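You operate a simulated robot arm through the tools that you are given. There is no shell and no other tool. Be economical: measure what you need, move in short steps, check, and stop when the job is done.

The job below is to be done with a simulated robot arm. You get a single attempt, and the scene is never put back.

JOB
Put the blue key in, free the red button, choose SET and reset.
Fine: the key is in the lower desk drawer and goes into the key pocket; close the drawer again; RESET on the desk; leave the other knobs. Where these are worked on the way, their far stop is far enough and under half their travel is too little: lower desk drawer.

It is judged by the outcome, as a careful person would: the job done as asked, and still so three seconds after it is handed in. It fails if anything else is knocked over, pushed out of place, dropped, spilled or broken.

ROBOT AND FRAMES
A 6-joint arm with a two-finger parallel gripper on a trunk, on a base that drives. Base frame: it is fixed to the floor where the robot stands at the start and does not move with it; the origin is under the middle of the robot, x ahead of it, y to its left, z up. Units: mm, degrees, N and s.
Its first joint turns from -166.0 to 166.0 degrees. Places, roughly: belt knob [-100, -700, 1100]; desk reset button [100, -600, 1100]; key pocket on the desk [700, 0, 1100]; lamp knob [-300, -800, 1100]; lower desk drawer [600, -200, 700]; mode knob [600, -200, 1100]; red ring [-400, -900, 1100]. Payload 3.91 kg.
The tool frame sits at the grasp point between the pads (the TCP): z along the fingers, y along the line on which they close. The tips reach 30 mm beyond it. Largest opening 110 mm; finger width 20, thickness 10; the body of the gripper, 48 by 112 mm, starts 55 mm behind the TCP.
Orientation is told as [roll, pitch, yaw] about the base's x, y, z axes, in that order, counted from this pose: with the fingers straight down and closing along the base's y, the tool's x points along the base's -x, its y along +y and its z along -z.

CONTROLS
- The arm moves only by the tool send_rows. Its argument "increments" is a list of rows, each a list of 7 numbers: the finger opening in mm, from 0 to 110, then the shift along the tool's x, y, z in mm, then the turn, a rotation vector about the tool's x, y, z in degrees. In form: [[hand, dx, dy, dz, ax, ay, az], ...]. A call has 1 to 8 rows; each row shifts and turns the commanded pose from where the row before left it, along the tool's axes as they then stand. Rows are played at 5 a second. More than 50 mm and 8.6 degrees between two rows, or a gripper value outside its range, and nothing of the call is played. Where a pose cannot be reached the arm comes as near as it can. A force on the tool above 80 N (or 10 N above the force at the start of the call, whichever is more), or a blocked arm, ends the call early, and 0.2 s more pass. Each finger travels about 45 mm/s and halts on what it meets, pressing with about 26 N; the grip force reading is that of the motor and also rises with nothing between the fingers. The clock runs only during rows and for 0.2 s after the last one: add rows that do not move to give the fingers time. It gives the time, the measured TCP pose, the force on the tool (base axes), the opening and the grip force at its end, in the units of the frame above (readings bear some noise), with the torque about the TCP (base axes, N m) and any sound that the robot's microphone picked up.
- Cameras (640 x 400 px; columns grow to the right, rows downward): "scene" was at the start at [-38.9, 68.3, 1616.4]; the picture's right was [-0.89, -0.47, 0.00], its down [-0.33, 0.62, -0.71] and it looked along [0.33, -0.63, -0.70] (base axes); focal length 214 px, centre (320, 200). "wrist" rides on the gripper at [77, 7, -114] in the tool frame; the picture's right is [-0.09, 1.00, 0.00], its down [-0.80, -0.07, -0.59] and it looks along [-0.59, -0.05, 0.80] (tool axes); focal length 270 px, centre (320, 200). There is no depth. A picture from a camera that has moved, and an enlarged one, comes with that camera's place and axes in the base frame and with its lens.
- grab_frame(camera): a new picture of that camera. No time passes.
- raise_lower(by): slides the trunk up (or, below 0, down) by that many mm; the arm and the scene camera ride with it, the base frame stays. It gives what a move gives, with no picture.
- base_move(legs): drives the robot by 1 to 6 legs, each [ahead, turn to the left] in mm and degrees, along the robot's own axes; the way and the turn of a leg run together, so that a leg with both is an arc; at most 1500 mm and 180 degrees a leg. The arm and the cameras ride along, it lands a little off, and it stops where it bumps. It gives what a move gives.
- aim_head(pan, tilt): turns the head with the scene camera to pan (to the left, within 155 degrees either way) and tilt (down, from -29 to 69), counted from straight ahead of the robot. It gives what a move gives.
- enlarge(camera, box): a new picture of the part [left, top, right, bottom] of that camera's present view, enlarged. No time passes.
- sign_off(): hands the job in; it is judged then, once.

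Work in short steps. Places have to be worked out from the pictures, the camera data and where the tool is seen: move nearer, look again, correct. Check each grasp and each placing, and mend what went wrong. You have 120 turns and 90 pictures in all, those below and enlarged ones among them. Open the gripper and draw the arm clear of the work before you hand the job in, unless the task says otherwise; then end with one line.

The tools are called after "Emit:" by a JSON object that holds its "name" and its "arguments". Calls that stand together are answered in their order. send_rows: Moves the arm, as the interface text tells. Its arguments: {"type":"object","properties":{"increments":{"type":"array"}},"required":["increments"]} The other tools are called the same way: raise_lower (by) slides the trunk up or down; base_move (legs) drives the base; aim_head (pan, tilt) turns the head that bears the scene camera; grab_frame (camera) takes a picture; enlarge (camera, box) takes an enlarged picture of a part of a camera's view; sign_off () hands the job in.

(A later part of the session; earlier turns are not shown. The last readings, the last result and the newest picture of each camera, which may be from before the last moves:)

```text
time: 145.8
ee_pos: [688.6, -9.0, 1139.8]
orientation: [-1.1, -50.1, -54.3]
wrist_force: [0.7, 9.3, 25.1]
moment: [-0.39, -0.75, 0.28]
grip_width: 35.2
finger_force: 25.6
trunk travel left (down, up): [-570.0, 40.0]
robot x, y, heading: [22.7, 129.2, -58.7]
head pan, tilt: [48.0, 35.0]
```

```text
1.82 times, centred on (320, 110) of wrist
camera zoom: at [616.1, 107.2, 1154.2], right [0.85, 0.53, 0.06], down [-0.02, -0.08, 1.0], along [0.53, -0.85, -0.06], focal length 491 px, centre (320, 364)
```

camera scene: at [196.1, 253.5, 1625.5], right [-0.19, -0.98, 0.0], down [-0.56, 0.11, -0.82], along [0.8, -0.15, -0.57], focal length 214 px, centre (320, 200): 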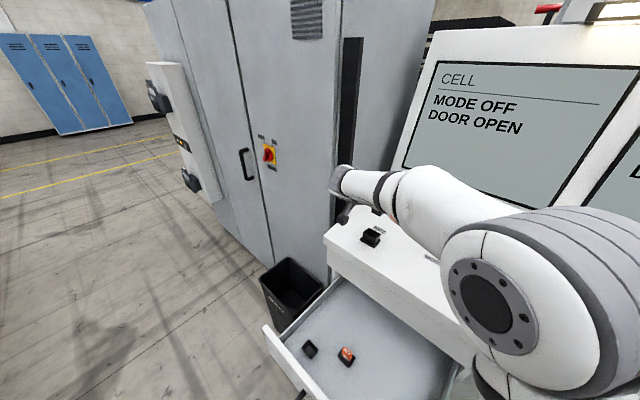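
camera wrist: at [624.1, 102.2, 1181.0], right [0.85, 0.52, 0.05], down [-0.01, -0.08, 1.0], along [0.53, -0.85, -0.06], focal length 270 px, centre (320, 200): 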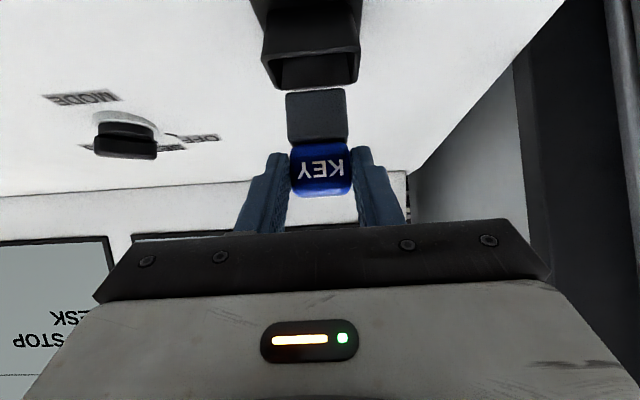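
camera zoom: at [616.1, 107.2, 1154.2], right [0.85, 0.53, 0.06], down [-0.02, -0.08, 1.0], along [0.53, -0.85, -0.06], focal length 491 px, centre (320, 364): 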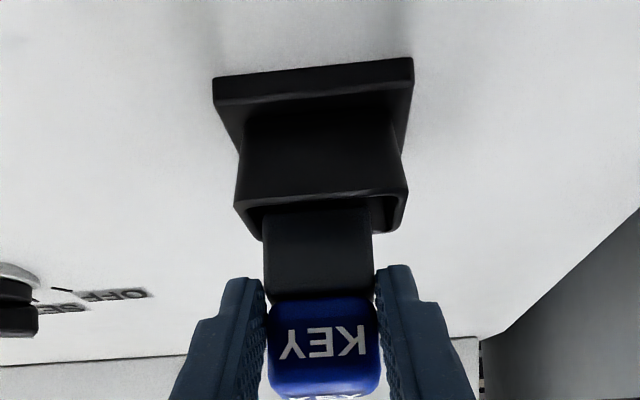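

The shank's tip is inside the rim but pressing 25 N, apparently on the far side of the funnel. I ease up 5 mm, shift 3 mm toward me, and retry gently.

Emit:
{"name": "send_rows", "arguments": {"increments": [[0, -3.8, 0, -3.2, 0, 0, 0], [0, 1.3, 0.5, -1.5, 0, 0, 0], [0, 0, 0, 0, 0, 0, 0]]}}

Emit:
{"name": "enlarge", "arguments": {"camera": "wrist", "box": [230, 0, 410, 220]}}

```text
time: 146.6
ee_pos: [688.1, -9.0, 1141.3]
orientation: [-1.4, -49.8, -54.0]
wrist_force: [0.7, -0.3, -1.0]
moment: [0.03, 0.0, -0.01]
grip_width: 35.2
finger_force: 25.7
trunk travel left (down, up): [-570.0, 40.0]
robot x, y, heading: [22.2, 130.8, -58.7]
head pan, tilt: [48.0, 35.0]
```

```text
1.82 times, centred on (320, 110) of wrist
camera zoom: at [616.9, 106.6, 1156.3], right [0.85, 0.52, 0.05], down [-0.01, -0.08, 1.0], along [0.53, -0.85, -0.07], focal length 491 px, centre (320, 364)
```

zoom: 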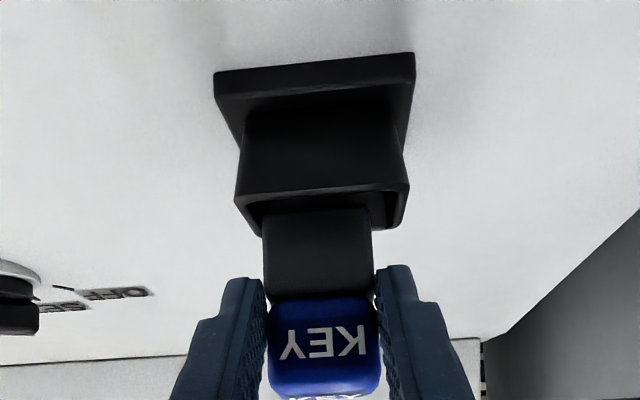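

The shank's front face sits right over the near rim edge, so it needs to go about 6 mm further in. I lift slightly, shift in, and check.

Emit:
{"name": "send_rows", "arguments": {"increments": [[0, -4.6, 0, -3.9, 0, 0, 0], [0, -3.9, 1, 4.6, 0, 0, 0], [0, 0, 0, 0, 0, 0, 0]]}}

Emit:
{"name": "enlarge", "arguments": {"camera": "wrist", "box": [230, 0, 410, 150]}}

```text
time: 147.4
ee_pos: [694.1, -14.2, 1150.1]
orientation: [-1.4, -49.9, -54.1]
wrist_force: [0.0, -0.1, 0.0]
moment: [0.03, 0.03, 0.0]
grip_width: 35.0
finger_force: 25.7
trunk travel left (down, up): [-570.0, 40.0]
robot x, y, heading: [23.4, 126.7, -58.8]
head pan, tilt: [48.0, 35.0]
```

```text
2.67 times, centred on (320, 75) of wrist
camera zoom: at [621.7, 101.7, 1164.6], right [0.85, 0.52, 0.05], down [-0.01, -0.08, 1.0], along [0.53, -0.85, -0.06], focal length 721 px, centre (320, 533)
```

zoom: 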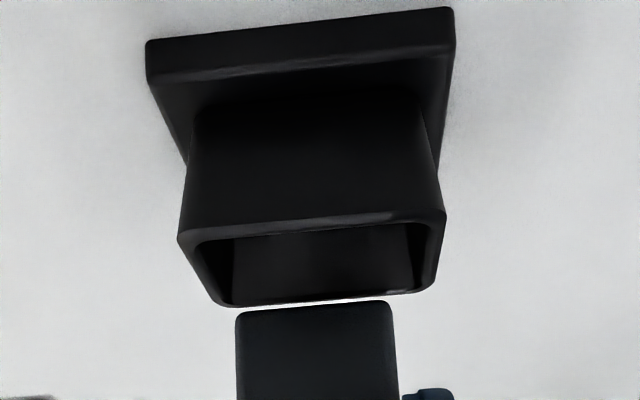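

From both the floor-pick geometry and the picture, the shank axis is ~4–5 mm too far in now (and 7 mm was too little before). I shift 5 mm back, and lower in small steps.

Emit:
{"name": "send_rows", "arguments": {"increments": [[0, 3.2, 1, -3.8, 0, 0, 0], [0, 4.6, 0, 3.9, 0, 0, 0], [0, 4.6, 0, 3.9, 0, 0, 0], [0, 3.8, 0, 3.2, 0, 0, 0], [0, 0, 0, 0, 0, 0, 0]]}}

```text
time: 148.6
ee_pos: [689.1, -6.5, 1136.2]
orientation: [-1.0, -50.1, -54.3]
wrist_force: [0.2, 6.0, 24.2]
moment: [-0.53, -0.66, 0.16]
grip_width: 35.2
finger_force: 26.3
trunk travel left (down, up): [-570.0, 40.0]
robot x, y, heading: [23.9, 128.4, -58.6]
head pan, tilt: [48.0, 35.0]
```

The torque shows the contact is on the far edge of the shank. I take a picture in this state.

Emit:
{"name": "enlarge", "arguments": {"camera": "wrist", "box": [230, 0, 410, 220]}}

Emit:
{"name": "enlarge", "arguments": {"camera": "scene", "box": [330, 190, 410, 260]}}

```text
1.82 times, centred on (320, 110) of wrist
camera zoom: at [617.3, 108.9, 1149.5], right [0.85, 0.52, 0.06], down [-0.02, -0.08, 1.0], along [0.53, -0.85, -0.06], focal length 491 px, centre (320, 364)
```

zoom: 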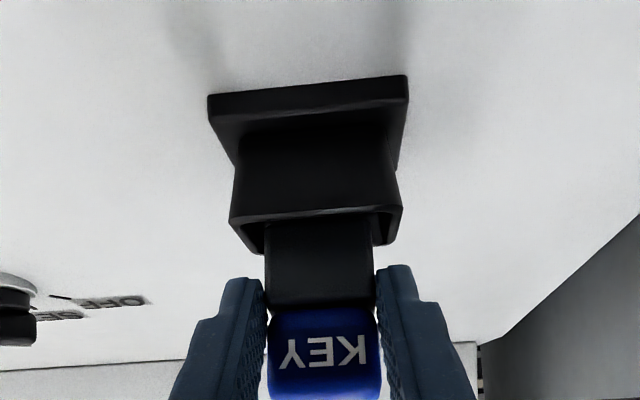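

```text
5.71 times, centred on (370, 225) of scene
camera zoom: at [193.1, 255.4, 1625.9], right [-0.19, -0.98, 0.0], down [-0.56, 0.11, -0.82], along [0.81, -0.15, -0.57], focal length 1226 px, centre (34, 57)
```

zoom: 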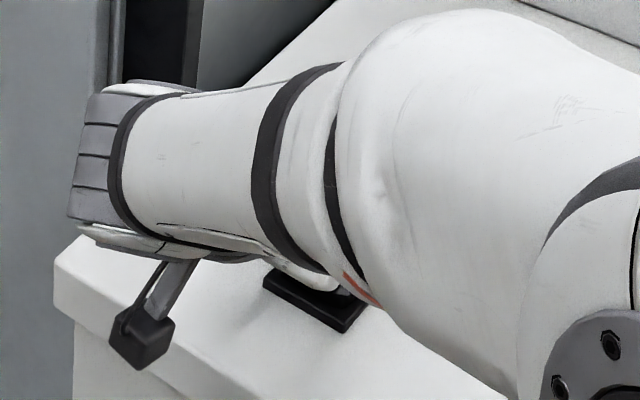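

Consistent picture now: the pocket is ~2–3 mm further toward me than assumed (the rim is narrower/nearer). Lift 4 mm, shift 3 mm back, and lower gently.

Emit:
{"name": "send_rows", "arguments": {"increments": [[0, -3.8, 0, -3.2, 0, 0, 0], [0, 1.9, 0, -2.3, 0, 0, 0], [0, 3.8, 0, 3.2, 0, 0, 0], [0, 3, 0, 2.6, 0, 0, 0], [0, 0, 0, 0, 0, 0, 0]]}}

```text
time: 149.8
ee_pos: [684.6, -4.9, 1130.1]
orientation: [-1.2, -50.2, -54.2]
wrist_force: [-1.4, 5.6, 22.9]
moment: [-0.46, -0.71, 0.18]
grip_width: 35.2
finger_force: 26.6
trunk travel left (down, up): [-570.0, 40.0]
robot x, y, heading: [22.3, 126.8, -58.7]
head pan, tilt: [48.0, 35.0]
```

Lower now by 6 mm; I check whether it entered or slipped in the grip.

Emit:
{"name": "enlarge", "arguments": {"camera": "wrist", "box": [230, 0, 410, 220]}}

```text
1.82 times, centred on (320, 110) of wrist
camera zoom: at [614.0, 110.4, 1145.2], right [0.85, 0.52, 0.06], down [-0.01, -0.08, 1.0], along [0.53, -0.85, -0.06], focal length 491 px, centre (320, 364)
```

zoom: 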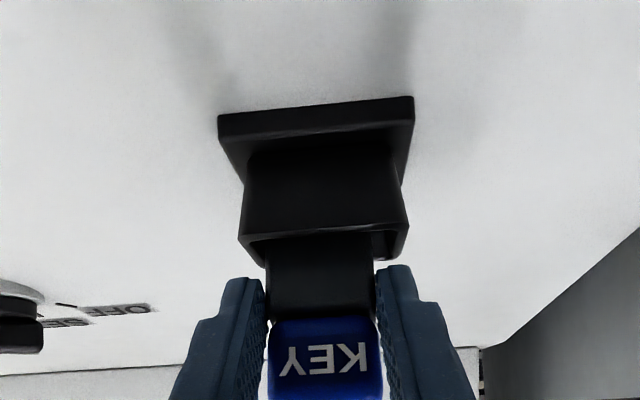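

The key slid ~6 mm up in the grip instead of entering; contact is still on the far rim. I lift clear and take a closer look at shank versus opening.

Emit:
{"name": "send_rows", "arguments": {"increments": [[0, -7.7, 0, -6.4, 0, 0, 0], [0, -7.7, 0, -6.4, 0, 0, 0], [0, 0, 0, 0, 0, 0, 0]]}}

Emit:
{"name": "enlarge", "arguments": {"camera": "wrist", "box": [240, 0, 400, 150]}}

```text
time: 150.6
ee_pos: [690.0, -6.5, 1148.1]
orientation: [-1.3, -49.9, -54.1]
wrist_force: [-0.2, -1.2, -0.3]
moment: [-0.02, 0.01, 0.03]
grip_width: 35.1
finger_force: 25.8
trunk travel left (down, up): [-570.0, 40.0]
robot x, y, heading: [22.1, 126.6, -59.0]
head pan, tilt: [48.0, 35.0]
```

```text
2.67 times, centred on (320, 75) of wrist
camera zoom: at [616.9, 109.7, 1162.7], right [0.85, 0.52, 0.05], down [-0.01, -0.08, 1.0], along [0.53, -0.85, -0.06], focal length 721 px, centre (320, 533)
```

zoom: 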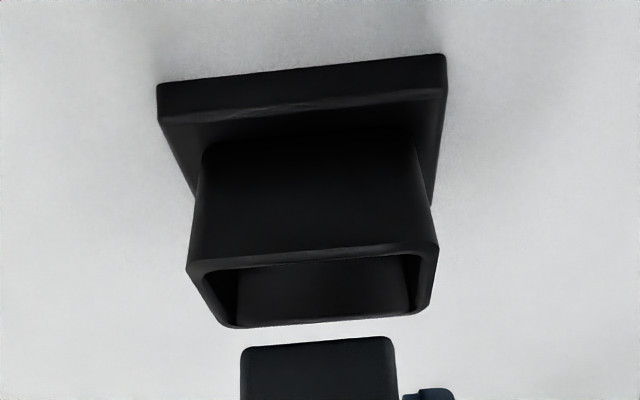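

Measured properly: the inner opening is ~26 mm deep, the shank ~22 mm, and I have undershot each time; from here the shank must come ~4 mm toward me. Retrying gently.

Emit:
{"name": "send_rows", "arguments": {"increments": [[0, 2.6, 0, -3.1, 0, 0, 0], [0, 5.6, 0, 4.7, 0, 0, 0], [0, 5.6, 0, 4.7, 0, 0, 0], [0, 3, 0, 2.6, 0, 0, 0], [0, 0, 0, 0, 0, 0, 0]]}}

Emit:
{"name": "enlarge", "arguments": {"camera": "wrist", "box": [230, 0, 410, 220]}}

```text
time: 151.8
ee_pos: [686.2, -3.7, 1129.9]
orientation: [-1.2, -49.9, -54.2]
wrist_force: [-0.6, 0.0, -0.1]
moment: [0.02, -0.02, 0.0]
grip_width: 35.0
finger_force: 25.7
trunk travel left (down, up): [-570.0, 40.0]
robot x, y, heading: [26.5, 127.4, -58.9]
head pan, tilt: [48.0, 35.0]
```

```text
1.82 times, centred on (320, 110) of wrist
camera zoom: at [615.3, 112.6, 1145.0], right [0.85, 0.52, 0.05], down [-0.01, -0.08, 1.0], along [0.53, -0.85, -0.06], focal length 491 px, centre (320, 364)
```

zoom: 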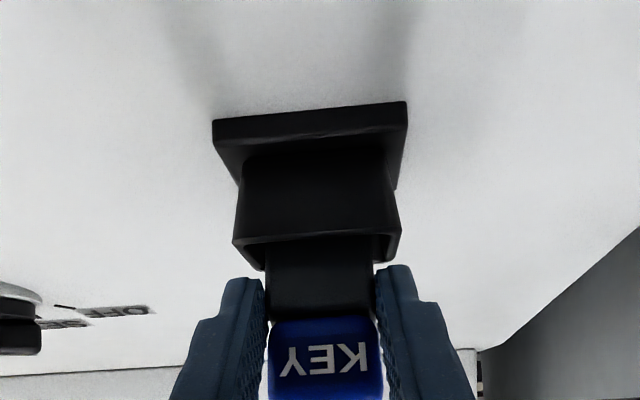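

No contact force while the tip is already below the rim. Continuing down 9 mm.

Emit:
{"name": "send_rows", "arguments": {"increments": [[0, 2.3, 0, 1.9, 0, 0, 0], [0, 2.3, 0, 1.9, 0, 0, 0], [0, 2.3, 0, 1.9, 0, 0, 0], [0, 0, 0, 0, 0, 0, 0]]}}

```text
time: 152.8
ee_pos: [687.3, -1.9, 1123.4]
orientation: [-1.1, -50.0, -54.3]
wrist_force: [-2.9, 4.3, 8.2]
moment: [0.13, -0.17, 0.11]
grip_width: 34.9
finger_force: 26.0
trunk travel left (down, up): [-570.0, 40.0]
robot x, y, heading: [19.2, 124.0, -58.8]
head pan, tilt: [48.0, 35.0]
```

It's in the funnel (~10 mm), lightly touching the far side (8 N). I shift 2 mm back and go on.

Emit:
{"name": "send_rows", "arguments": {"increments": [[0, 1.4, 0, -1.6, 0, 0, 0], [0, 2.3, 0, 1.9, 0, 0, 0], [0, 2.3, 0, 1.9, 0, 0, 0], [0, 0, 0, 0, 0, 0, 0]]}}

```text
time: 153.8
ee_pos: [687.1, -1.8, 1122.7]
orientation: [-0.3, -50.4, -54.8]
wrist_force: [14.8, -7.1, 46.6]
moment: [-0.45, -1.45, 0.1]
grip_width: 35.1
finger_force: 25.8
trunk travel left (down, up): [-570.0, 40.0]
robot x, y, heading: [21.9, 127.6, -58.8]
head pan, tilt: [48.0, 35.0]
```

The fingers themselves now meet the rim (the key had slid up in the grip) with the key ~10 mm inside. I ease off and open just slightly so that the key can drop into the pocket while still confined.

Emit:
{"name": "send_rows", "arguments": {"increments": [[0, -1.6, 0, -0.5, 0, 0, 0], [0, 0, 0, 0, 0, 0, 0], [38, 0, 0, 0, 0, 0, 0], [42, 0, 0, 0, 0, 0, 0], [42, 0, 0, 0, 0, 0, 0]]}}

Emit:
{"name": "enlarge", "arguments": {"camera": "wrist", "box": [200, 0, 440, 240]}}

```text
time: 155.0
ee_pos: [686.3, -2.4, 1121.8]
orientation: [-0.5, -50.3, -54.7]
wrist_force: [8.2, -4.8, 41.2]
moment: [-0.16, -1.43, 0.1]
grip_width: 36.7
finger_force: 0.1
trunk travel left (down, up): [-570.0, 40.0]
robot x, y, heading: [20.0, 124.8, -59.0]
head pan, tilt: [48.0, 35.0]
```

```text
1.67 times, centred on (320, 120) of wrist
camera zoom: at [613.8, 113.4, 1136.4], right [0.85, 0.52, 0.06], down [-0.02, -0.08, 1.0], along [0.53, -0.85, -0.06], focal length 450 px, centre (320, 333)
```

zoom: 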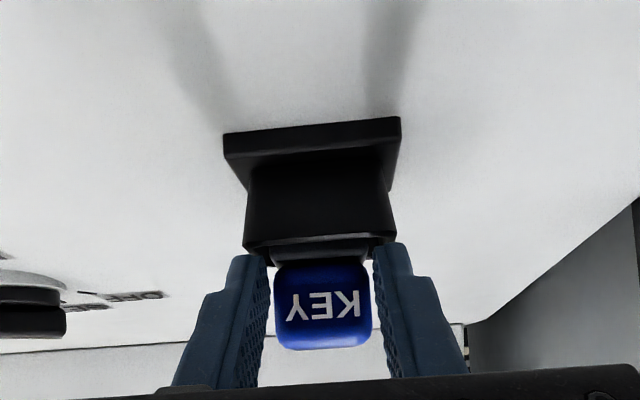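

The key dropped nicely into the pocket, head just above the rim. I lift off the rim, open, and withdraw.

Emit:
{"name": "send_rows", "arguments": {"increments": [[42, -3.8, 0, -3.2, 0, 0, 0], [46, -1.5, 0, -1.3, 0, 0, 0], [52, 0, 0, 0, 0, 0, 0], [56, 0, 0, 0, 0, 0, 0], [56, -15, 0, -13, 0, 0, 0], [56, -23, 0, -19, 0, 0, 0], [56, -15, 0, -13, 0, 0, 0]]}}

Emit:
{"name": "grab_frame", "arguments": {"camera": "wrist"}}

Emit:
{"name": "enlarge", "arguments": {"camera": "scene", "box": [310, 60, 630, 260]}}

```text
time: 156.6
ee_pos: [687.0, -1.9, 1191.2]
orientation: [-1.4, -49.8, -54.2]
wrist_force: [0.4, -1.7, -0.1]
moment: [0.01, 0.02, 0.01]
grip_width: 56.0
finger_force: 0.1
trunk travel left (down, up): [-570.0, 40.0]
robot x, y, heading: [20.6, 125.7, -58.9]
head pan, tilt: [48.0, 35.0]
```

```text
20 pictures are left
camera wrist: at [615.0, 114.0, 1206.1], right [0.85, 0.52, 0.05], down [-0.01, -0.08, 1.0], along [0.53, -0.85, -0.06], focal length 270 px, centre (320, 200)
```

wrist: 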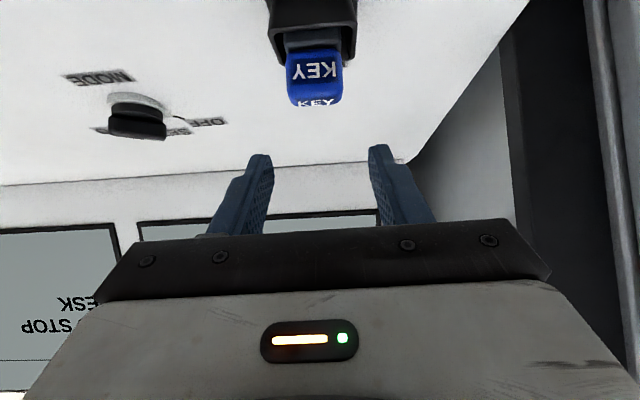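

```text
2.00 times, centred on (470, 160) of scene
camera zoom: at [195.9, 253.7, 1625.4], right [-0.19, -0.98, 0.0], down [-0.56, 0.11, -0.82], along [0.8, -0.15, -0.57], focal length 429 px, centre (20, 280)
```

zoom: 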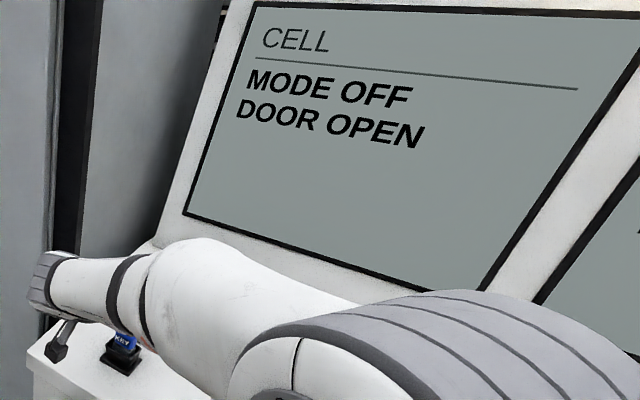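

The key is in the pocket. To make sure it is seated I close the fingers, place the tips above the head and press lightly.

Emit:
{"name": "send_rows", "arguments": {"increments": [[20, -5.5, -2.5, 6.6, 0, 0, 0], [0, 0, 0, 0, 0, 0, 0], [0, 0, 0, 0, 0, 0, 0], [0, 9.2, 0, 7.7, 0, 0, 0], [0, 9.2, 0, 7.7, 0, 0, 0]]}}

Emit:
{"name": "send_rows", "arguments": {"increments": [[0, 3, 0, 2.6, 0, 0, 0], [0, 1.5, 0, 1.3, 0, 0, 0]]}}

```text
time: 157.8
ee_pos: [689.4, -10.0, 1166.9]
orientation: [-1.3, -49.9, -54.2]
wrist_force: [-1.0, 0.4, -0.2]
moment: [0.04, -0.01, 0.01]
grip_width: 0.2
finger_force: 25.4
trunk travel left (down, up): [-570.0, 40.0]
robot x, y, heading: [24.5, 127.8, -59.1]
head pan, tilt: [48.0, 35.0]
```

```text
time: 158.4
ee_pos: [689.7, -10.8, 1163.0]
orientation: [-1.3, -49.8, -54.2]
wrist_force: [-0.5, 0.0, 0.1]
moment: [0.06, 0.01, 0.0]
grip_width: 0.0
finger_force: 26.3
trunk travel left (down, up): [-570.0, 40.0]
robot x, y, heading: [22.5, 129.0, -58.7]
head pan, tilt: [48.0, 35.0]
```

Not yet touching; I go on in 3 mm steps.

Emit:
{"name": "send_rows", "arguments": {"increments": [[0, 2.3, 0, 1.9, 0, 0, 0], [0, 2.3, 0, 1.9, 0, 0, 0]]}}

Emit:
{"name": "send_rows", "arguments": {"increments": [[0, 2.3, 0, 1.9, 0, 0, 0]]}}

Emit:
{"name": "send_rows", "arguments": {"increments": [[0, 2.3, 0, 1.9, 0, 0, 0]]}}

```text
time: 159.0
ee_pos: [688.1, -10.9, 1159.2]
orientation: [-1.0, -50.2, -54.2]
wrist_force: [-0.2, 0.9, 9.3]
moment: [-0.1, -0.08, -0.02]
grip_width: 0.1
finger_force: 25.6
trunk travel left (down, up): [-570.0, 40.0]
robot x, y, heading: [24.4, 125.9, -58.7]
head pan, tilt: [48.0, 35.0]
```

```text
time: 159.4
ee_pos: [686.9, -9.6, 1159.0]
orientation: [-0.8, -50.3, -54.4]
wrist_force: [2.6, 0.6, 26.4]
moment: [-0.33, -0.32, 0.06]
grip_width: 0.4
finger_force: 25.7
trunk travel left (down, up): [-570.0, 40.0]
robot x, y, heading: [25.2, 128.6, -58.8]
head pan, tilt: [48.0, 35.0]
```

```text
time: 159.8
ee_pos: [688.5, -9.3, 1158.3]
orientation: [-0.5, -50.5, -54.6]
wrist_force: [4.3, 0.2, 46.1]
moment: [-0.62, -0.55, 0.13]
grip_width: 0.2
finger_force: 26.1
trunk travel left (down, up): [-570.0, 40.0]
robot x, y, heading: [22.1, 130.0, -58.5]
head pan, tilt: [48.0, 35.0]
```

Key firmly seated (46 N, no movement). Now I raise the hand, level it to tool-down, and turn it to match the mode knob's OFF direction.

Emit:
{"name": "send_rows", "arguments": {"increments": [[0, -30, 0, -25.5, 0, 0, 0], [30, -30, 0, -25.5, 0, 0, 0], [60, 0, 0, 0, 0, 8.33, 0], [60, 0, 0, 0, 0, 8.33, 0], [60, 0, 0, 0, 0, 8.33, 0], [60, 0, 0, 0, 0, 8.33, 0], [60, 0, 0, 0, 0, 8.33, 0], [60, 0, 0, 0, 0, 8.2, 0]]}}

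Emit:
{"name": "send_rows", "arguments": {"increments": [[60, 0, 0, 0, 0, 0, -7.5], [60, 0, 0, 0, 0, 0, -7.5], [60, 0, 0, 0, 0, 0, -7.5], [60, 0, 0, 0, 0, 0, -7.5], [60, 0, 0, 0, 0, 0, -7.5], [60, 0, 0, 0, 0, 0, -7.5]]}}

Emit:
{"name": "send_rows", "arguments": {"increments": [[60, 7, -45, 0, 0, 0, 0], [60, 7, -45, 0, 0, 0, 0], [60, 7, -45, 0, 0, 0, 0], [60, 8, -45, 0, 0, 0, 0], [60, 8, -46, 0, 0, 0, 0], [60, 0, 0, 0, 0, 0, 0]]}}

Emit:
{"name": "grab_frame", "arguments": {"camera": "wrist"}}

```text
time: 161.6
ee_pos: [690.3, -8.6, 1230.2]
orientation: [-0.8, 0.2, -55.0]
wrist_force: [-0.3, 0.1, 0.1]
moment: [0.0, -0.01, -0.01]
grip_width: 60.0
finger_force: 0.2
trunk travel left (down, up): [-570.0, 40.0]
robot x, y, heading: [21.7, 127.1, -59.0]
head pan, tilt: [48.0, 35.0]
```

```text
time: 163.0
ee_pos: [690.0, -9.4, 1229.8]
orientation: [-0.6, 0.6, -10.0]
wrist_force: [0.0, -0.3, 0.4]
moment: [0.02, 0.04, -0.01]
grip_width: 60.3
finger_force: 0.1
trunk travel left (down, up): [-570.0, 40.0]
robot x, y, heading: [19.7, 125.1, -58.9]
head pan, tilt: [48.0, 35.0]
```

```text
time: 164.4
ee_pos: [611.3, -225.6, 1233.4]
orientation: [-0.6, 0.5, -10.2]
wrist_force: [-0.5, -0.6, -0.3]
moment: [-0.01, -0.01, -0.04]
grip_width: 59.7
finger_force: 0.1
trunk travel left (down, up): [-570.0, 40.0]
robot x, y, heading: [27.5, 127.0, -58.9]
head pan, tilt: [48.0, 35.0]
```

```text
18 pictures are left
camera wrist: at [539.7, -205.4, 1349.0], right [0.26, 0.97, -0.01], down [0.78, -0.2, 0.59], along [0.57, -0.16, -0.81], focal length 270 px, centre (320, 200)
```

wrist: 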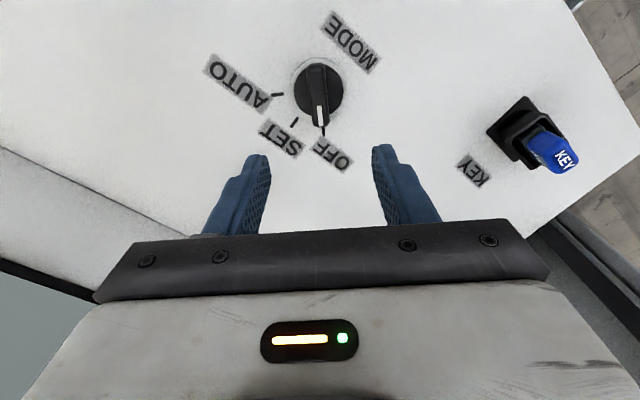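

The key sits well. The knob centre is at about [600.5, -225.5]; I centre over it and descend to take a close look.

Emit:
{"name": "send_rows", "arguments": {"increments": [[60, 10.8, -1.9, 0, 0, 0, 0], [60, 0, 0, 35, 0, 0, 0], [60, 0, 0, 35, 0, 0, 0], [60, 0, 0, 25, 0, 0, 0], [60, 0, 0, 0, 0, 0, 0]]}}

Emit:
{"name": "enlarge", "arguments": {"camera": "wrist", "box": [200, 40, 440, 240]}}

```text
time: 165.6
ee_pos: [599.0, -224.3, 1138.2]
orientation: [-0.7, 0.6, -10.2]
wrist_force: [0.1, 0.0, -0.4]
moment: [0.03, -0.02, 0.02]
grip_width: 59.9
finger_force: 0.0
trunk travel left (down, up): [-570.0, 40.0]
robot x, y, heading: [19.3, 123.8, -58.7]
head pan, tilt: [48.0, 35.0]
```

```text
2.00 times, centred on (320, 140) of wrist
camera zoom: at [526.9, -203.6, 1253.1], right [0.26, 0.97, -0.01], down [0.78, -0.21, 0.59], along [0.57, -0.16, -0.81], focal length 541 px, centre (320, 320)
```

zoom: 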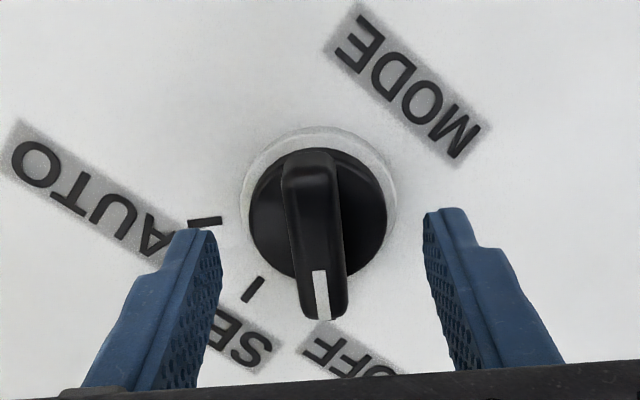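

The fin is well between the fingers (≈18 mm wide, top z≈1108). I descend 15 mm, grip it, and turn 45° clockwise to SET.

Emit:
{"name": "send_rows", "arguments": {"increments": [[45, 0, 0, 8, 0, 0, 0], [40, 0, 0, 7, 0, 0, 0], [20, 0, 0, 0, 0, 0, 0], [10, 0, 0, 0, 0, 0, 0], [10, 0, 0, 0, 0, 0, 0]]}}

Emit:
{"name": "send_rows", "arguments": {"increments": [[5, 0, 0, 0, 0, 0, 7.5], [5, 0, 0, 0, 0, 0, 7.5], [5, 0, 0, 0, 0, 0, 7.5], [5, 0, 0, 0, 0, 0, 7.5], [5, 0, 0, 0, 0, 0, 7.5], [5, 0, 0, 0, 0, 0, 7.5], [5, 0, 0, 0, 0, 0, 0]]}}

Emit:
{"name": "enlarge", "arguments": {"camera": "wrist", "box": [200, 40, 440, 240]}}

```text
time: 166.8
ee_pos: [599.4, -225.4, 1123.9]
orientation: [-0.6, 0.5, -10.1]
wrist_force: [-1.6, -1.0, 0.2]
moment: [0.7, -0.36, 0.01]
grip_width: 16.2
finger_force: 45.0
trunk travel left (down, up): [-570.0, 40.0]
robot x, y, heading: [23.5, 126.0, -58.6]
head pan, tilt: [48.0, 35.0]
```

```text
time: 168.4
ee_pos: [600.9, -223.5, 1123.0]
orientation: [-0.8, -0.1, -55.2]
wrist_force: [-6.7, 12.1, -2.1]
moment: [1.69, 0.06, -0.05]
grip_width: 16.0
finger_force: 45.2
trunk travel left (down, up): [-570.0, 40.0]
robot x, y, heading: [22.9, 127.2, -58.5]
head pan, tilt: [48.0, 35.0]
```

```text
2.00 times, centred on (320, 140) of wrist
camera zoom: at [564.5, -156.6, 1236.8], right [0.87, 0.5, -0.01], down [0.41, -0.69, 0.6], along [0.29, -0.52, -0.8], focal length 541 px, centre (320, 320)
```

zoom: 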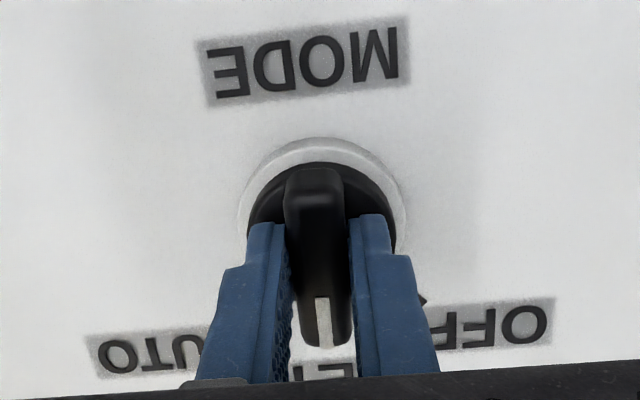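

The pointer is at SET. Release, rise, and check the screen.

Emit:
{"name": "send_rows", "arguments": {"increments": [[25, 0, 0, 0, 0, 0, 0], [50, 0, 0, 0, 0, 0, 0], [50, 0, 0, 0, 0, 0, 0], [50, 0, 0, -30, 0, 0, 0], [50, 0, 0, -40, 0, 0, 0], [50, 0, 0, -40, 0, 0, 0]]}}

Emit:
{"name": "aim_head", "arguments": {"pan": 25, "tilt": 20}}

Emit:
{"name": "grab_frame", "arguments": {"camera": "scene"}}

```text
time: 169.8
ee_pos: [601.1, -226.6, 1235.7]
orientation: [-0.8, -0.1, -55.0]
wrist_force: [-0.1, -0.3, 0.2]
moment: [0.03, 0.02, -0.01]
grip_width: 50.1
finger_force: 0.1
trunk travel left (down, up): [-570.0, 40.0]
robot x, y, heading: [21.4, 128.5, -58.6]
head pan, tilt: [48.0, 35.0]
```

```text
time: 170.6
ee_pos: [601.0, -224.6, 1234.3]
orientation: [-0.8, -0.1, -55.1]
wrist_force: [0.3, 0.1, 0.2]
moment: [0.0, 0.0, 0.01]
grip_width: 50.2
finger_force: 0.0
trunk travel left (down, up): [-570.0, 40.0]
robot x, y, heading: [24.7, 126.7, -58.7]
head pan, tilt: [25.0, 20.0]
```

```text
15 pictures are left
camera scene: at [187.2, 218.0, 1649.3], right [-0.56, -0.83, 0.0], down [-0.28, 0.19, -0.94], along [0.78, -0.52, -0.34], focal length 214 px, centre (320, 200)
```

scene: 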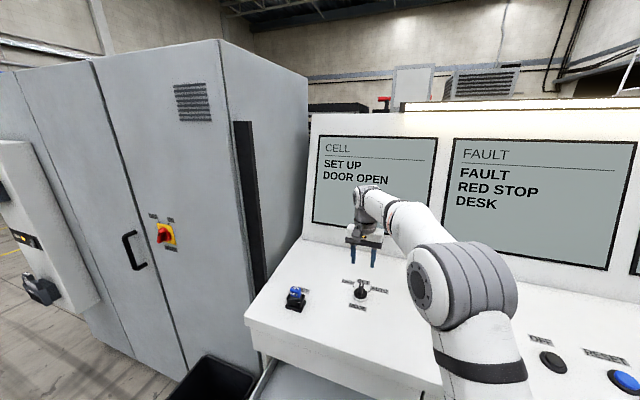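

The screen shows SET UP. Now close the drawer: I back straight out 250 mm and swing the hand out in front of the drawer with a 30° forward tilt.

Emit:
{"name": "base_move", "arguments": {"legs": [[-250, 0]]}}

Emit:
{"name": "send_rows", "arguments": {"increments": [[0, 44, 5, 0, 0, 0, 0], [0, 44, 5, 0, 0, 0, 0], [0, 44, 5, 0, 0, 0, 0], [0, 44, 5, 0, 0, 0, 0], [0, 44, 5, 0, 0, 0, 0], [0, 44, 5, 0, 0, 0, 0], [0, 44, 5, 0, 0, 0, 0], [0, 44, 5, 0, 0, 0, 0]]}}

Emit:
{"name": "send_rows", "arguments": {"increments": [[0, 0, 0, 0, 0, -7.5, 0], [0, 0, 0, 0, 0, -7.5, 0], [0, 0, 0, 0, 0, -7.5, 0], [0, 0, 0, 0, 0, -7.5, 0]]}}

```text
time: 172.5
ee_pos: [469.1, -11.0, 1236.0]
orientation: [-0.8, -0.1, -55.3]
wrist_force: [-0.2, -0.4, 0.3]
moment: [0.0, -0.02, -0.01]
grip_width: 50.3
finger_force: 0.1
trunk travel left (down, up): [-570.0, 40.0]
robot x, y, heading: [-108.3, 343.4, -59.0]
head pan, tilt: [25.0, 20.0]
```

```text
time: 174.3
ee_pos: [301.7, 304.7, 1233.7]
orientation: [-0.8, -0.1, -55.4]
wrist_force: [0.8, 0.6, 0.0]
moment: [0.02, 0.0, -0.02]
grip_width: 0.1
finger_force: 25.9
trunk travel left (down, up): [-570.0, 40.0]
robot x, y, heading: [-110.2, 343.1, -58.8]
head pan, tilt: [25.0, 20.0]
```

```text
time: 175.3
ee_pos: [303.8, 300.7, 1233.5]
orientation: [-0.8, -30.1, -54.9]
wrist_force: [-0.4, 0.1, 0.2]
moment: [-0.01, -0.01, 0.02]
grip_width: 0.0
finger_force: 25.7
trunk travel left (down, up): [-570.0, 40.0]
robot x, y, heading: [-107.9, 342.0, -58.8]
head pan, tilt: [25.0, 20.0]
```

Hand is in front of the drawer at its mid-width. I lower the trunk so the tips are at z≈855 (above the handle, below the panel top) and push in.

Emit:
{"name": "raise_lower", "arguments": {"by": -348}}

Emit:
{"name": "send_rows", "arguments": {"increments": [[0, -34.6, 0, 20, 0, 0, 0], [0, -26, 0, 15, 0, 0, 0], [0, -17.3, 0, 10, 0, 0, 0], [0, -26, 0, 15, 0, 0, 0], [0, -26, 0, 15, 0, 0, 0]]}}

Emit:
{"name": "grab_frame", "arguments": {"camera": "wrist"}}

```text
time: 178.7
ee_pos: [302.7, 302.9, 887.2]
orientation: [-0.9, -30.1, -54.9]
wrist_force: [0.0, 0.3, -0.1]
moment: [0.01, 0.03, 0.0]
grip_width: 0.0
finger_force: 26.2
trunk travel left (down, up): [-222.0, 388.0]
robot x, y, heading: [-110.4, 342.4, -59.0]
head pan, tilt: [25.0, 20.0]
```

```text
time: 179.9
ee_pos: [388.9, 177.2, 886.6]
orientation: [-1.0, -30.1, -54.9]
wrist_force: [-0.5, 0.2, 0.6]
moment: [0.02, -0.02, 0.0]
grip_width: 0.1
finger_force: 25.5
trunk travel left (down, up): [-222.0, 388.0]
robot x, y, heading: [-108.3, 342.2, -58.9]
head pan, tilt: [25.0, 20.0]
```

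```text
14 pictures are left
camera wrist: at [325.4, 283.5, 946.6], right [0.86, 0.5, 0.03], down [0.18, -0.36, 0.92], along [0.47, -0.79, -0.4], focal length 270 px, centre (320, 200)
```

wrist: 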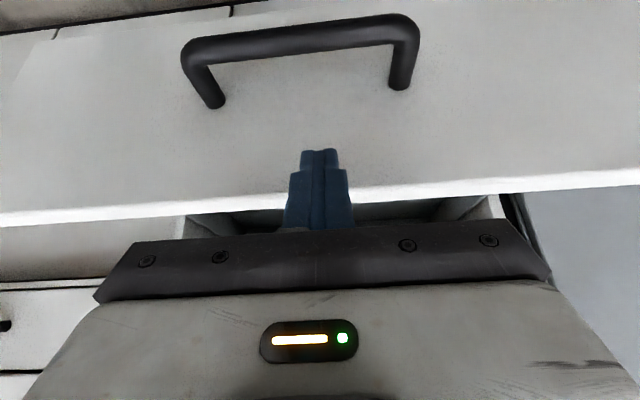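

Tips are on the panel above the handle, and it moves freely. I continue pushing.

Emit:
{"name": "send_rows", "arguments": {"increments": [[0, -26, 0, 15, 0, 0, 0], [0, -26, 0, 15, 0, 0, 0], [0, -26, 0, 15, 0, 0, 0], [0, -26, 0, 15, 0, 0, 0], [0, -26, 0, 15, 0, 0, 0], [0, -26, 0, 15, 0, 0, 0]]}}

Emit:
{"name": "send_rows", "arguments": {"increments": [[0, -13, 0, 7.5, 0, 0, 0], [0, -13, 0, 7.5, 0, 0, 0]]}}

```text
time: 181.3
ee_pos: [491.5, 29.2, 887.1]
orientation: [-0.9, -30.1, -54.9]
wrist_force: [-0.8, 0.5, -0.1]
moment: [-0.01, -0.03, -0.01]
grip_width: 0.0
finger_force: 26.4
trunk travel left (down, up): [-222.0, 388.0]
robot x, y, heading: [-110.0, 344.7, -58.7]
head pan, tilt: [25.0, 20.0]
```

```text
time: 181.9
ee_pos: [509.5, 5.0, 885.5]
orientation: [-0.9, -30.0, -54.9]
wrist_force: [0.5, 0.6, 0.6]
moment: [0.02, -0.02, -0.01]
grip_width: 0.0
finger_force: 26.4
trunk travel left (down, up): [-222.0, 388.0]
robot x, y, heading: [-104.7, 342.9, -58.9]
head pan, tilt: [25.0, 20.0]
```

Still free; a few more small pushes until it meets the stop.

Emit:
{"name": "send_rows", "arguments": {"increments": [[0, -8.7, 0, 5, 0, 0, 0], [0, -8.7, 0, 5, 0, 0, 0]]}}

Emit:
{"name": "send_rows", "arguments": {"increments": [[0, -5.2, 0, 3, 0, 0, 0], [0, -5.2, 0, 3, 0, 0, 0]]}}

Emit:
{"name": "send_rows", "arguments": {"increments": [[0, -3.5, 0, 2, 0, 0, 0], [0, -3.5, 0, 2, 0, 0, 0]]}}

```text
time: 182.5
ee_pos: [519.0, -10.2, 887.1]
orientation: [-1.0, -30.1, -54.8]
wrist_force: [-0.9, 0.5, -0.1]
moment: [0.01, -0.01, 0.02]
grip_width: 0.3
finger_force: 25.6
trunk travel left (down, up): [-222.0, 388.0]
robot x, y, heading: [-107.4, 345.5, -58.9]
head pan, tilt: [25.0, 20.0]
```

```text
time: 183.1
ee_pos: [526.0, -19.4, 885.9]
orientation: [-0.9, -30.1, -54.9]
wrist_force: [-0.1, -0.3, 0.3]
moment: [-0.01, -0.05, 0.02]
grip_width: 0.0
finger_force: 25.6
trunk travel left (down, up): [-222.0, 388.0]
robot x, y, heading: [-103.7, 341.0, -58.8]
head pan, tilt: [25.0, 20.0]
```

```text
time: 183.7
ee_pos: [530.5, -28.1, 885.7]
orientation: [-0.9, -30.1, -54.8]
wrist_force: [-0.1, 0.0, 0.4]
moment: [0.02, -0.01, -0.02]
grip_width: 0.0
finger_force: 26.4
trunk travel left (down, up): [-222.0, 388.0]
robot x, y, heading: [-108.8, 342.2, -59.1]
head pan, tilt: [25.0, 20.0]
```

No resistance yet; I take a picture to see.

Emit:
{"name": "grab_frame", "arguments": {"camera": "wrist"}}

```text
13 pictures are left
camera wrist: at [467.0, 78.2, 947.2], right [0.86, 0.5, 0.03], down [0.18, -0.36, 0.92], along [0.47, -0.79, -0.4], focal length 270 px, centre (320, 200)
```

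wrist: 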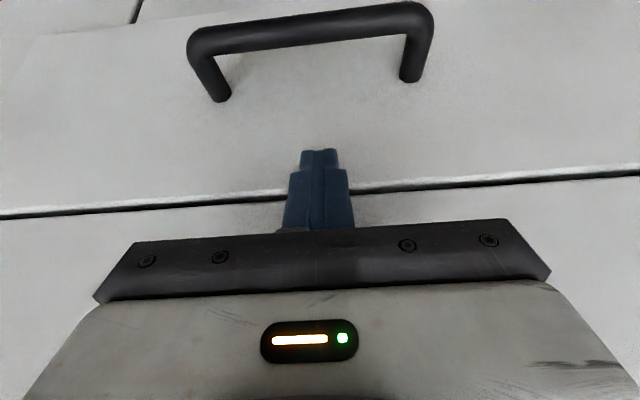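

Nearly flush with the upper front. Push a few more mm until it stops.

Emit:
{"name": "send_rows", "arguments": {"increments": [[0, -3.5, 0, 2, 0, 0, 0], [0, -3.5, 0, 2, 0, 0, 0]]}}

Emit:
{"name": "send_rows", "arguments": {"increments": [[0, -3.5, 0, 2, 0, 0, 0], [0, -2.6, 0, 1.5, 0, 0, 0]]}}

```text
time: 184.3
ee_pos: [531.4, -29.2, 886.8]
orientation: [-1.1, -29.8, -54.9]
wrist_force: [-40.6, 43.4, -6.8]
moment: [1.52, 0.31, -0.15]
grip_width: 0.0
finger_force: 26.0
trunk travel left (down, up): [-222.0, 388.0]
robot x, y, heading: [-108.2, 346.6, -58.9]
head pan, tilt: [25.0, 20.0]
```

```text
time: 184.7
ee_pos: [531.6, -29.2, 887.8]
orientation: [-1.4, -29.1, -54.7]
wrist_force: [-24.4, 24.7, 12.5]
moment: [0.39, 0.25, -0.07]
grip_width: 0.0
finger_force: 25.7
trunk travel left (down, up): [-222.0, 388.0]
robot x, y, heading: [-110.7, 344.5, -58.9]
head pan, tilt: [25.0, 20.0]
stopped in row 2: the force on the tool passed its limit (the readings are from after the stop); the commanded pose is now the measured one
```

The drawer is against its stop. I retreat, level the hand, raise the trunk and drive along the desk to the red button side.

Emit:
{"name": "send_rows", "arguments": {"increments": [[0, 26, 0, -15, 0, 0, 0], [0, 40, 0, -23, 0, 0, 0], [0, 40, 0, -23, 0, 0, 0], [0, 40, 0, -23, 0, 0, 0], [0, 40, 0, -23, 0, 0, 0], [0, 40, 0, -23, 0, 0, 0], [0, 40, 0, -23, 0, 0, 0]]}}

Emit:
{"name": "raise_lower", "arguments": {"by": 348}}

Emit:
{"name": "send_rows", "arguments": {"increments": [[0, 0, 0, 0, 0, 7.5, 0], [0, 0, 0, 0, 0, 7.5, 0], [60, 0, 0, 0, 0, 7.5, 0], [60, 0, 0, 0, 0, 7, 0]]}}

Emit:
{"name": "base_move", "arguments": {"legs": [[0, -60], [840, 0], [0, 63]]}}

Emit:
{"name": "aim_head", "arguments": {"pan": 5, "tilt": 40}}

Emit:
{"name": "grab_frame", "arguments": {"camera": "scene"}}

```text
time: 186.3
ee_pos: [359.9, 222.8, 888.2]
orientation: [-1.3, -29.1, -54.9]
wrist_force: [0.5, -0.2, -0.5]
moment: [0.01, 0.02, 0.03]
grip_width: 0.0
finger_force: 25.8
trunk travel left (down, up): [-222.0, 388.0]
robot x, y, heading: [-107.3, 348.5, -58.8]
head pan, tilt: [25.0, 20.0]
```

```text
time: 189.7
ee_pos: [360.4, 221.6, 1236.6]
orientation: [-1.3, -29.0, -54.8]
wrist_force: [-0.2, -0.5, -0.2]
moment: [0.01, 0.02, 0.0]
grip_width: 0.2
finger_force: 26.0
trunk travel left (down, up): [-570.0, 40.0]
robot x, y, heading: [-109.8, 343.1, -58.8]
head pan, tilt: [25.0, 20.0]
```

```text
time: 190.7
ee_pos: [360.5, 221.6, 1235.0]
orientation: [-1.1, 0.6, -55.4]
wrist_force: [-0.1, 0.2, 0.1]
moment: [-0.02, 0.0, -0.02]
grip_width: 50.4
finger_force: 0.1
trunk travel left (down, up): [-570.0, 40.0]
robot x, y, heading: [-108.3, 342.3, -59.1]
head pan, tilt: [25.0, 20.0]
```

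```text
time: 200.6
ee_pos: [-83.3, -496.9, 1236.6]
orientation: [-1.1, 0.5, -56.7]
wrist_force: [0.3, 0.1, 0.3]
moment: [-0.03, -0.07, 0.01]
grip_width: 60.0
finger_force: 0.1
trunk travel left (down, up): [-570.0, 40.0]
robot x, y, heading: [-545.7, -365.9, -60.8]
head pan, tilt: [25.0, 20.0]
```

```text
time: 201.4
ee_pos: [-81.2, -496.0, 1236.1]
orientation: [-1.1, 0.4, -56.8]
wrist_force: [0.9, -0.3, 0.2]
moment: [0.01, 0.0, -0.01]
grip_width: 60.3
finger_force: 0.0
trunk travel left (down, up): [-570.0, 40.0]
robot x, y, heading: [-550.8, -365.1, -60.7]
head pan, tilt: [5.0, 40.0]
```

```text
12 pictures are left
camera scene: at [-410.4, -295.0, 1618.0], right [-0.83, -0.56, 0.0], down [-0.36, 0.53, -0.77], along [0.43, -0.63, -0.64], focal length 214 px, centre (320, 200)
```

scene: 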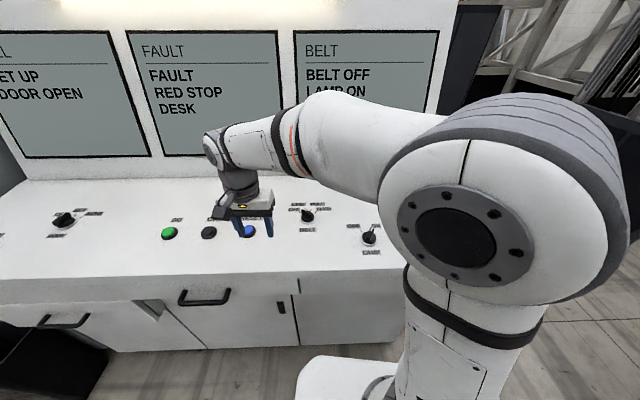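

The drawer is closed. I swing the arm over to the red button's estimated place.

Emit:
{"name": "send_rows", "arguments": {"increments": [[60, -19, -42.8, 0, 0, 0, 0], [60, -19, -42.8, 0, 0, 0, 0], [60, -19, -42.8, 0, 0, 0, 0], [60, -19, -42.8, 0, 0, 0, 0], [60, -19, -42.8, 0, 0, 0, 0], [60, -19, -42.8, 0, 0, 0, 0], [60, -19, -42.8, 0, 0, 0, 0], [60, -19, -42.8, 0, 0, 0, 0]]}}

Emit:
{"name": "send_rows", "arguments": {"increments": [[80, -19, -42.8, 0, 0, 0, 0], [80, -19, -42.8, 0, 0, 0, 0], [80, -19, -42.8, 0, 0, 0, 0], [80, -10, -42.8, 0, 0, 0, 0]]}}

Emit:
{"name": "grab_frame", "arguments": {"camera": "wrist"}}

```text
time: 203.2
ee_pos: [-285.1, -809.9, 1241.1]
orientation: [-1.1, 0.5, -56.8]
wrist_force: [0.4, 0.1, -0.3]
moment: [0.04, -0.01, 0.04]
grip_width: 59.7
finger_force: 0.2
trunk travel left (down, up): [-570.0, 40.0]
robot x, y, heading: [-550.0, -366.8, -60.7]
head pan, tilt: [5.0, 40.0]
```

```text
time: 204.2
ee_pos: [-390.4, -962.2, 1244.3]
orientation: [-1.2, 0.6, -56.8]
wrist_force: [0.6, 0.1, -0.3]
moment: [0.01, -0.02, -0.01]
grip_width: 80.1
finger_force: 0.1
trunk travel left (down, up): [-570.0, 40.0]
robot x, y, heading: [-552.4, -367.1, -60.5]
head pan, tilt: [5.0, 40.0]
```

```text
11 pictures are left
camera wrist: at [-422.8, -892.8, 1359.8], right [0.88, 0.47, -0.02], down [0.39, -0.71, 0.59], along [0.26, -0.53, -0.81], focal length 270 px, centre (320, 200)
```

wrist: 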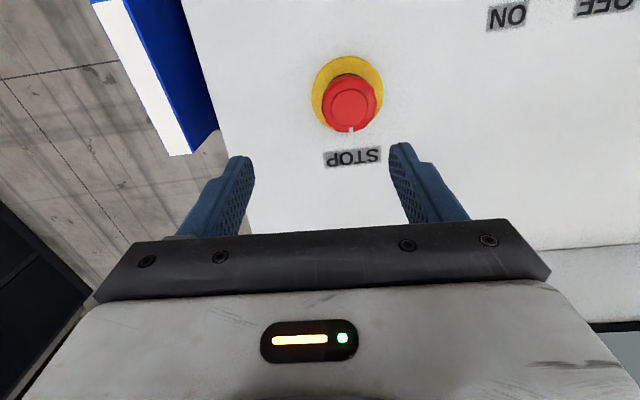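

Red mushroom button at about [-369, -947]. I centre over it and descend to look closely.

Emit:
{"name": "send_rows", "arguments": {"increments": [[75, 1, 26, 0, 0, 0, 0], [75, 0, 0, 35, 0, 0, 0], [75, 0, 0, 35, 0, 0, 0], [75, 0, 0, 30, 0, 0, 0], [75, 0, 0, 0, 0, 0, 0]]}}

Emit:
{"name": "enlarge", "arguments": {"camera": "wrist", "box": [200, 40, 440, 240]}}

```text
time: 205.4
ee_pos: [-371.8, -947.1, 1142.4]
orientation: [-1.1, 0.4, -56.8]
wrist_force: [-0.5, -0.1, -0.8]
moment: [-0.01, -0.03, 0.03]
grip_width: 75.0
finger_force: 0.1
trunk travel left (down, up): [-570.0, 40.0]
robot x, y, heading: [-552.4, -364.4, -60.8]
head pan, tilt: [5.0, 40.0]
```

```text
2.00 times, centred on (320, 140) of wrist
camera zoom: at [-403.8, -878.7, 1257.3], right [0.88, 0.47, -0.02], down [0.39, -0.71, 0.59], along [0.26, -0.53, -0.81], focal length 541 px, centre (320, 320)
```

zoom: 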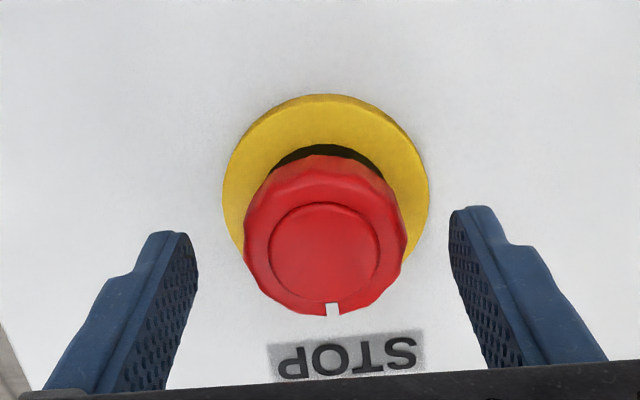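

Well centred. I descend 20 mm, grip the head and twist clockwise.

Emit:
{"name": "send_rows", "arguments": {"increments": [[70, 0, 1.7, 10, 0, 0, 0], [65, 0, 0, 10, 0, 0, 0], [50, 0, 0, 0, 0, 0, 0], [30, 0, 0, 0, 0, 0, 0], [20, 0, 0, 0, 0, 0, 0], [10, 0, 0, 0, 0, 0, 0]]}}

Emit:
{"name": "send_rows", "arguments": {"increments": [[5, 0, 0, 0, 0, 0, 7.5], [5, 0, 0, 0, 0, 0, 7.5], [5, 0, 0, 0, 0, 0, 7.5], [5, 0, 0, 0, 0, 0, 7.5]]}}

Emit:
{"name": "send_rows", "arguments": {"increments": [[5, 0, 0, 0, 0, 0, 7.5], [5, 0, 0, 0, 0, 0, 7.5], [5, 0, 0, 0, 0, 0, 0]]}}

Emit:
{"name": "enlarge", "arguments": {"camera": "wrist", "box": [200, 40, 440, 240]}}

```text
time: 206.8
ee_pos: [-369.9, -946.9, 1123.0]
orientation: [-1.0, 0.5, -56.8]
wrist_force: [-1.4, -1.6, -1.3]
moment: [0.06, -0.36, -0.04]
grip_width: 49.0
finger_force: 45.5
trunk travel left (down, up): [-570.0, 40.0]
robot x, y, heading: [-552.4, -367.8, -60.8]
head pan, tilt: [5.0, 40.0]
```

```text
time: 207.8
ee_pos: [-368.3, -945.5, 1125.2]
orientation: [-1.1, -0.4, -86.7]
wrist_force: [10.9, -2.5, 4.7]
moment: [-0.51, -0.86, 0.04]
grip_width: 48.9
finger_force: 45.5
trunk travel left (down, up): [-570.0, 40.0]
robot x, y, heading: [-549.1, -364.5, -60.7]
head pan, tilt: [5.0, 40.0]
```

```text
time: 208.6
ee_pos: [-367.1, -943.6, 1124.2]
orientation: [-1.2, -0.5, -101.7]
wrist_force: [22.6, 9.8, 5.3]
moment: [0.66, -0.84, 1.49]
grip_width: 48.6
finger_force: 45.0
trunk travel left (down, up): [-570.0, 40.0]
robot x, y, heading: [-552.1, -364.4, -60.5]
head pan, tilt: [5.0, 40.0]
```

```text
2.00 times, centred on (320, 140) of wrist
camera zoom: at [-341.3, -869.9, 1237.6], right [0.96, -0.29, -0.02], down [-0.22, -0.77, 0.6], along [-0.19, -0.57, -0.8], focal length 541 px, centre (320, 320)
```

zoom: 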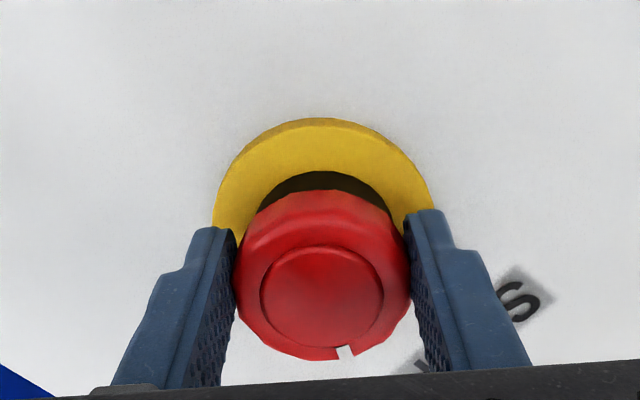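

It turned with the hand and reached a stop. I release, rise, and check the screen.

Emit:
{"name": "send_rows", "arguments": {"increments": [[40, 0, 0, 0, 0, 0, 0], [60, 0, 0, 0, 0, 0, 0], [75, 0, 0, 0, 0, 0, 0], [75, 0, 0, 0, 0, 0, 0], [75, 0, 0, -40, 0, 0, 0], [75, 0, 0, -40, 0, 0, 0]]}}

Emit:
{"name": "aim_head", "arguments": {"pan": 25, "tilt": 25}}

Emit:
{"name": "grab_frame", "arguments": {"camera": "scene"}}

```text
time: 210.0
ee_pos: [-369.4, -946.0, 1204.0]
orientation: [-1.1, -0.5, -101.7]
wrist_force: [0.7, 0.0, 0.2]
moment: [-0.01, 0.01, 0.0]
grip_width: 74.9
finger_force: 0.0
trunk travel left (down, up): [-570.0, 40.0]
robot x, y, heading: [-552.4, -364.5, -60.5]
head pan, tilt: [5.0, 40.0]
```

```text
time: 210.8
ee_pos: [-369.2, -946.8, 1203.8]
orientation: [-1.1, -0.5, -101.8]
wrist_force: [0.7, 0.0, 0.0]
moment: [0.03, -0.01, 0.0]
grip_width: 75.0
finger_force: 0.0
trunk travel left (down, up): [-570.0, 40.0]
robot x, y, heading: [-548.2, -365.5, -60.7]
head pan, tilt: [25.0, 25.0]
```

```text
8 pictures are left
camera scene: at [-383.5, -279.0, 1641.2], right [-0.58, -0.81, 0.0], down [-0.34, 0.25, -0.91], along [0.74, -0.53, -0.42], focal length 214 px, centre (320, 200)
```

scene: 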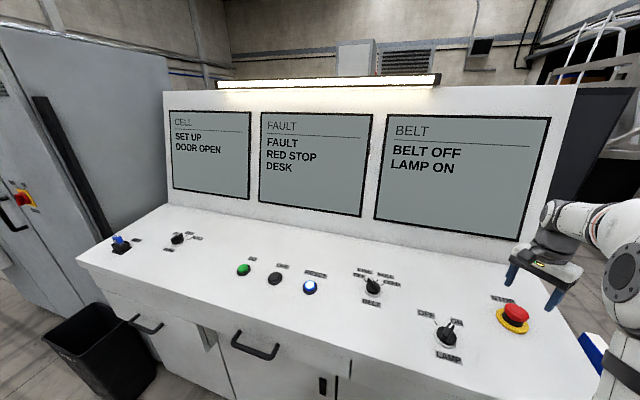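

The fault is likely latched until reset; the reset button looks lit now. I enlarge to check both.

Emit:
{"name": "enlarge", "arguments": {"camera": "scene", "box": [220, 240, 560, 380]}}

```text
1.88 times, centred on (390, 310) of scene
camera zoom: at [-383.5, -279.0, 1641.2], right [-0.58, -0.81, 0.0], down [-0.34, 0.25, -0.91], along [0.74, -0.53, -0.42], focal length 404 px, centre (188, -7)
```

zoom: 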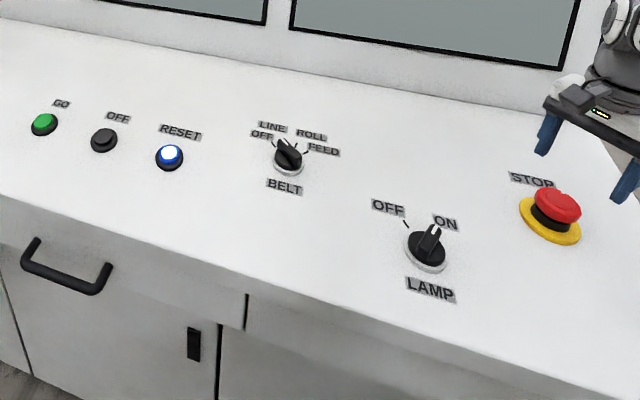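

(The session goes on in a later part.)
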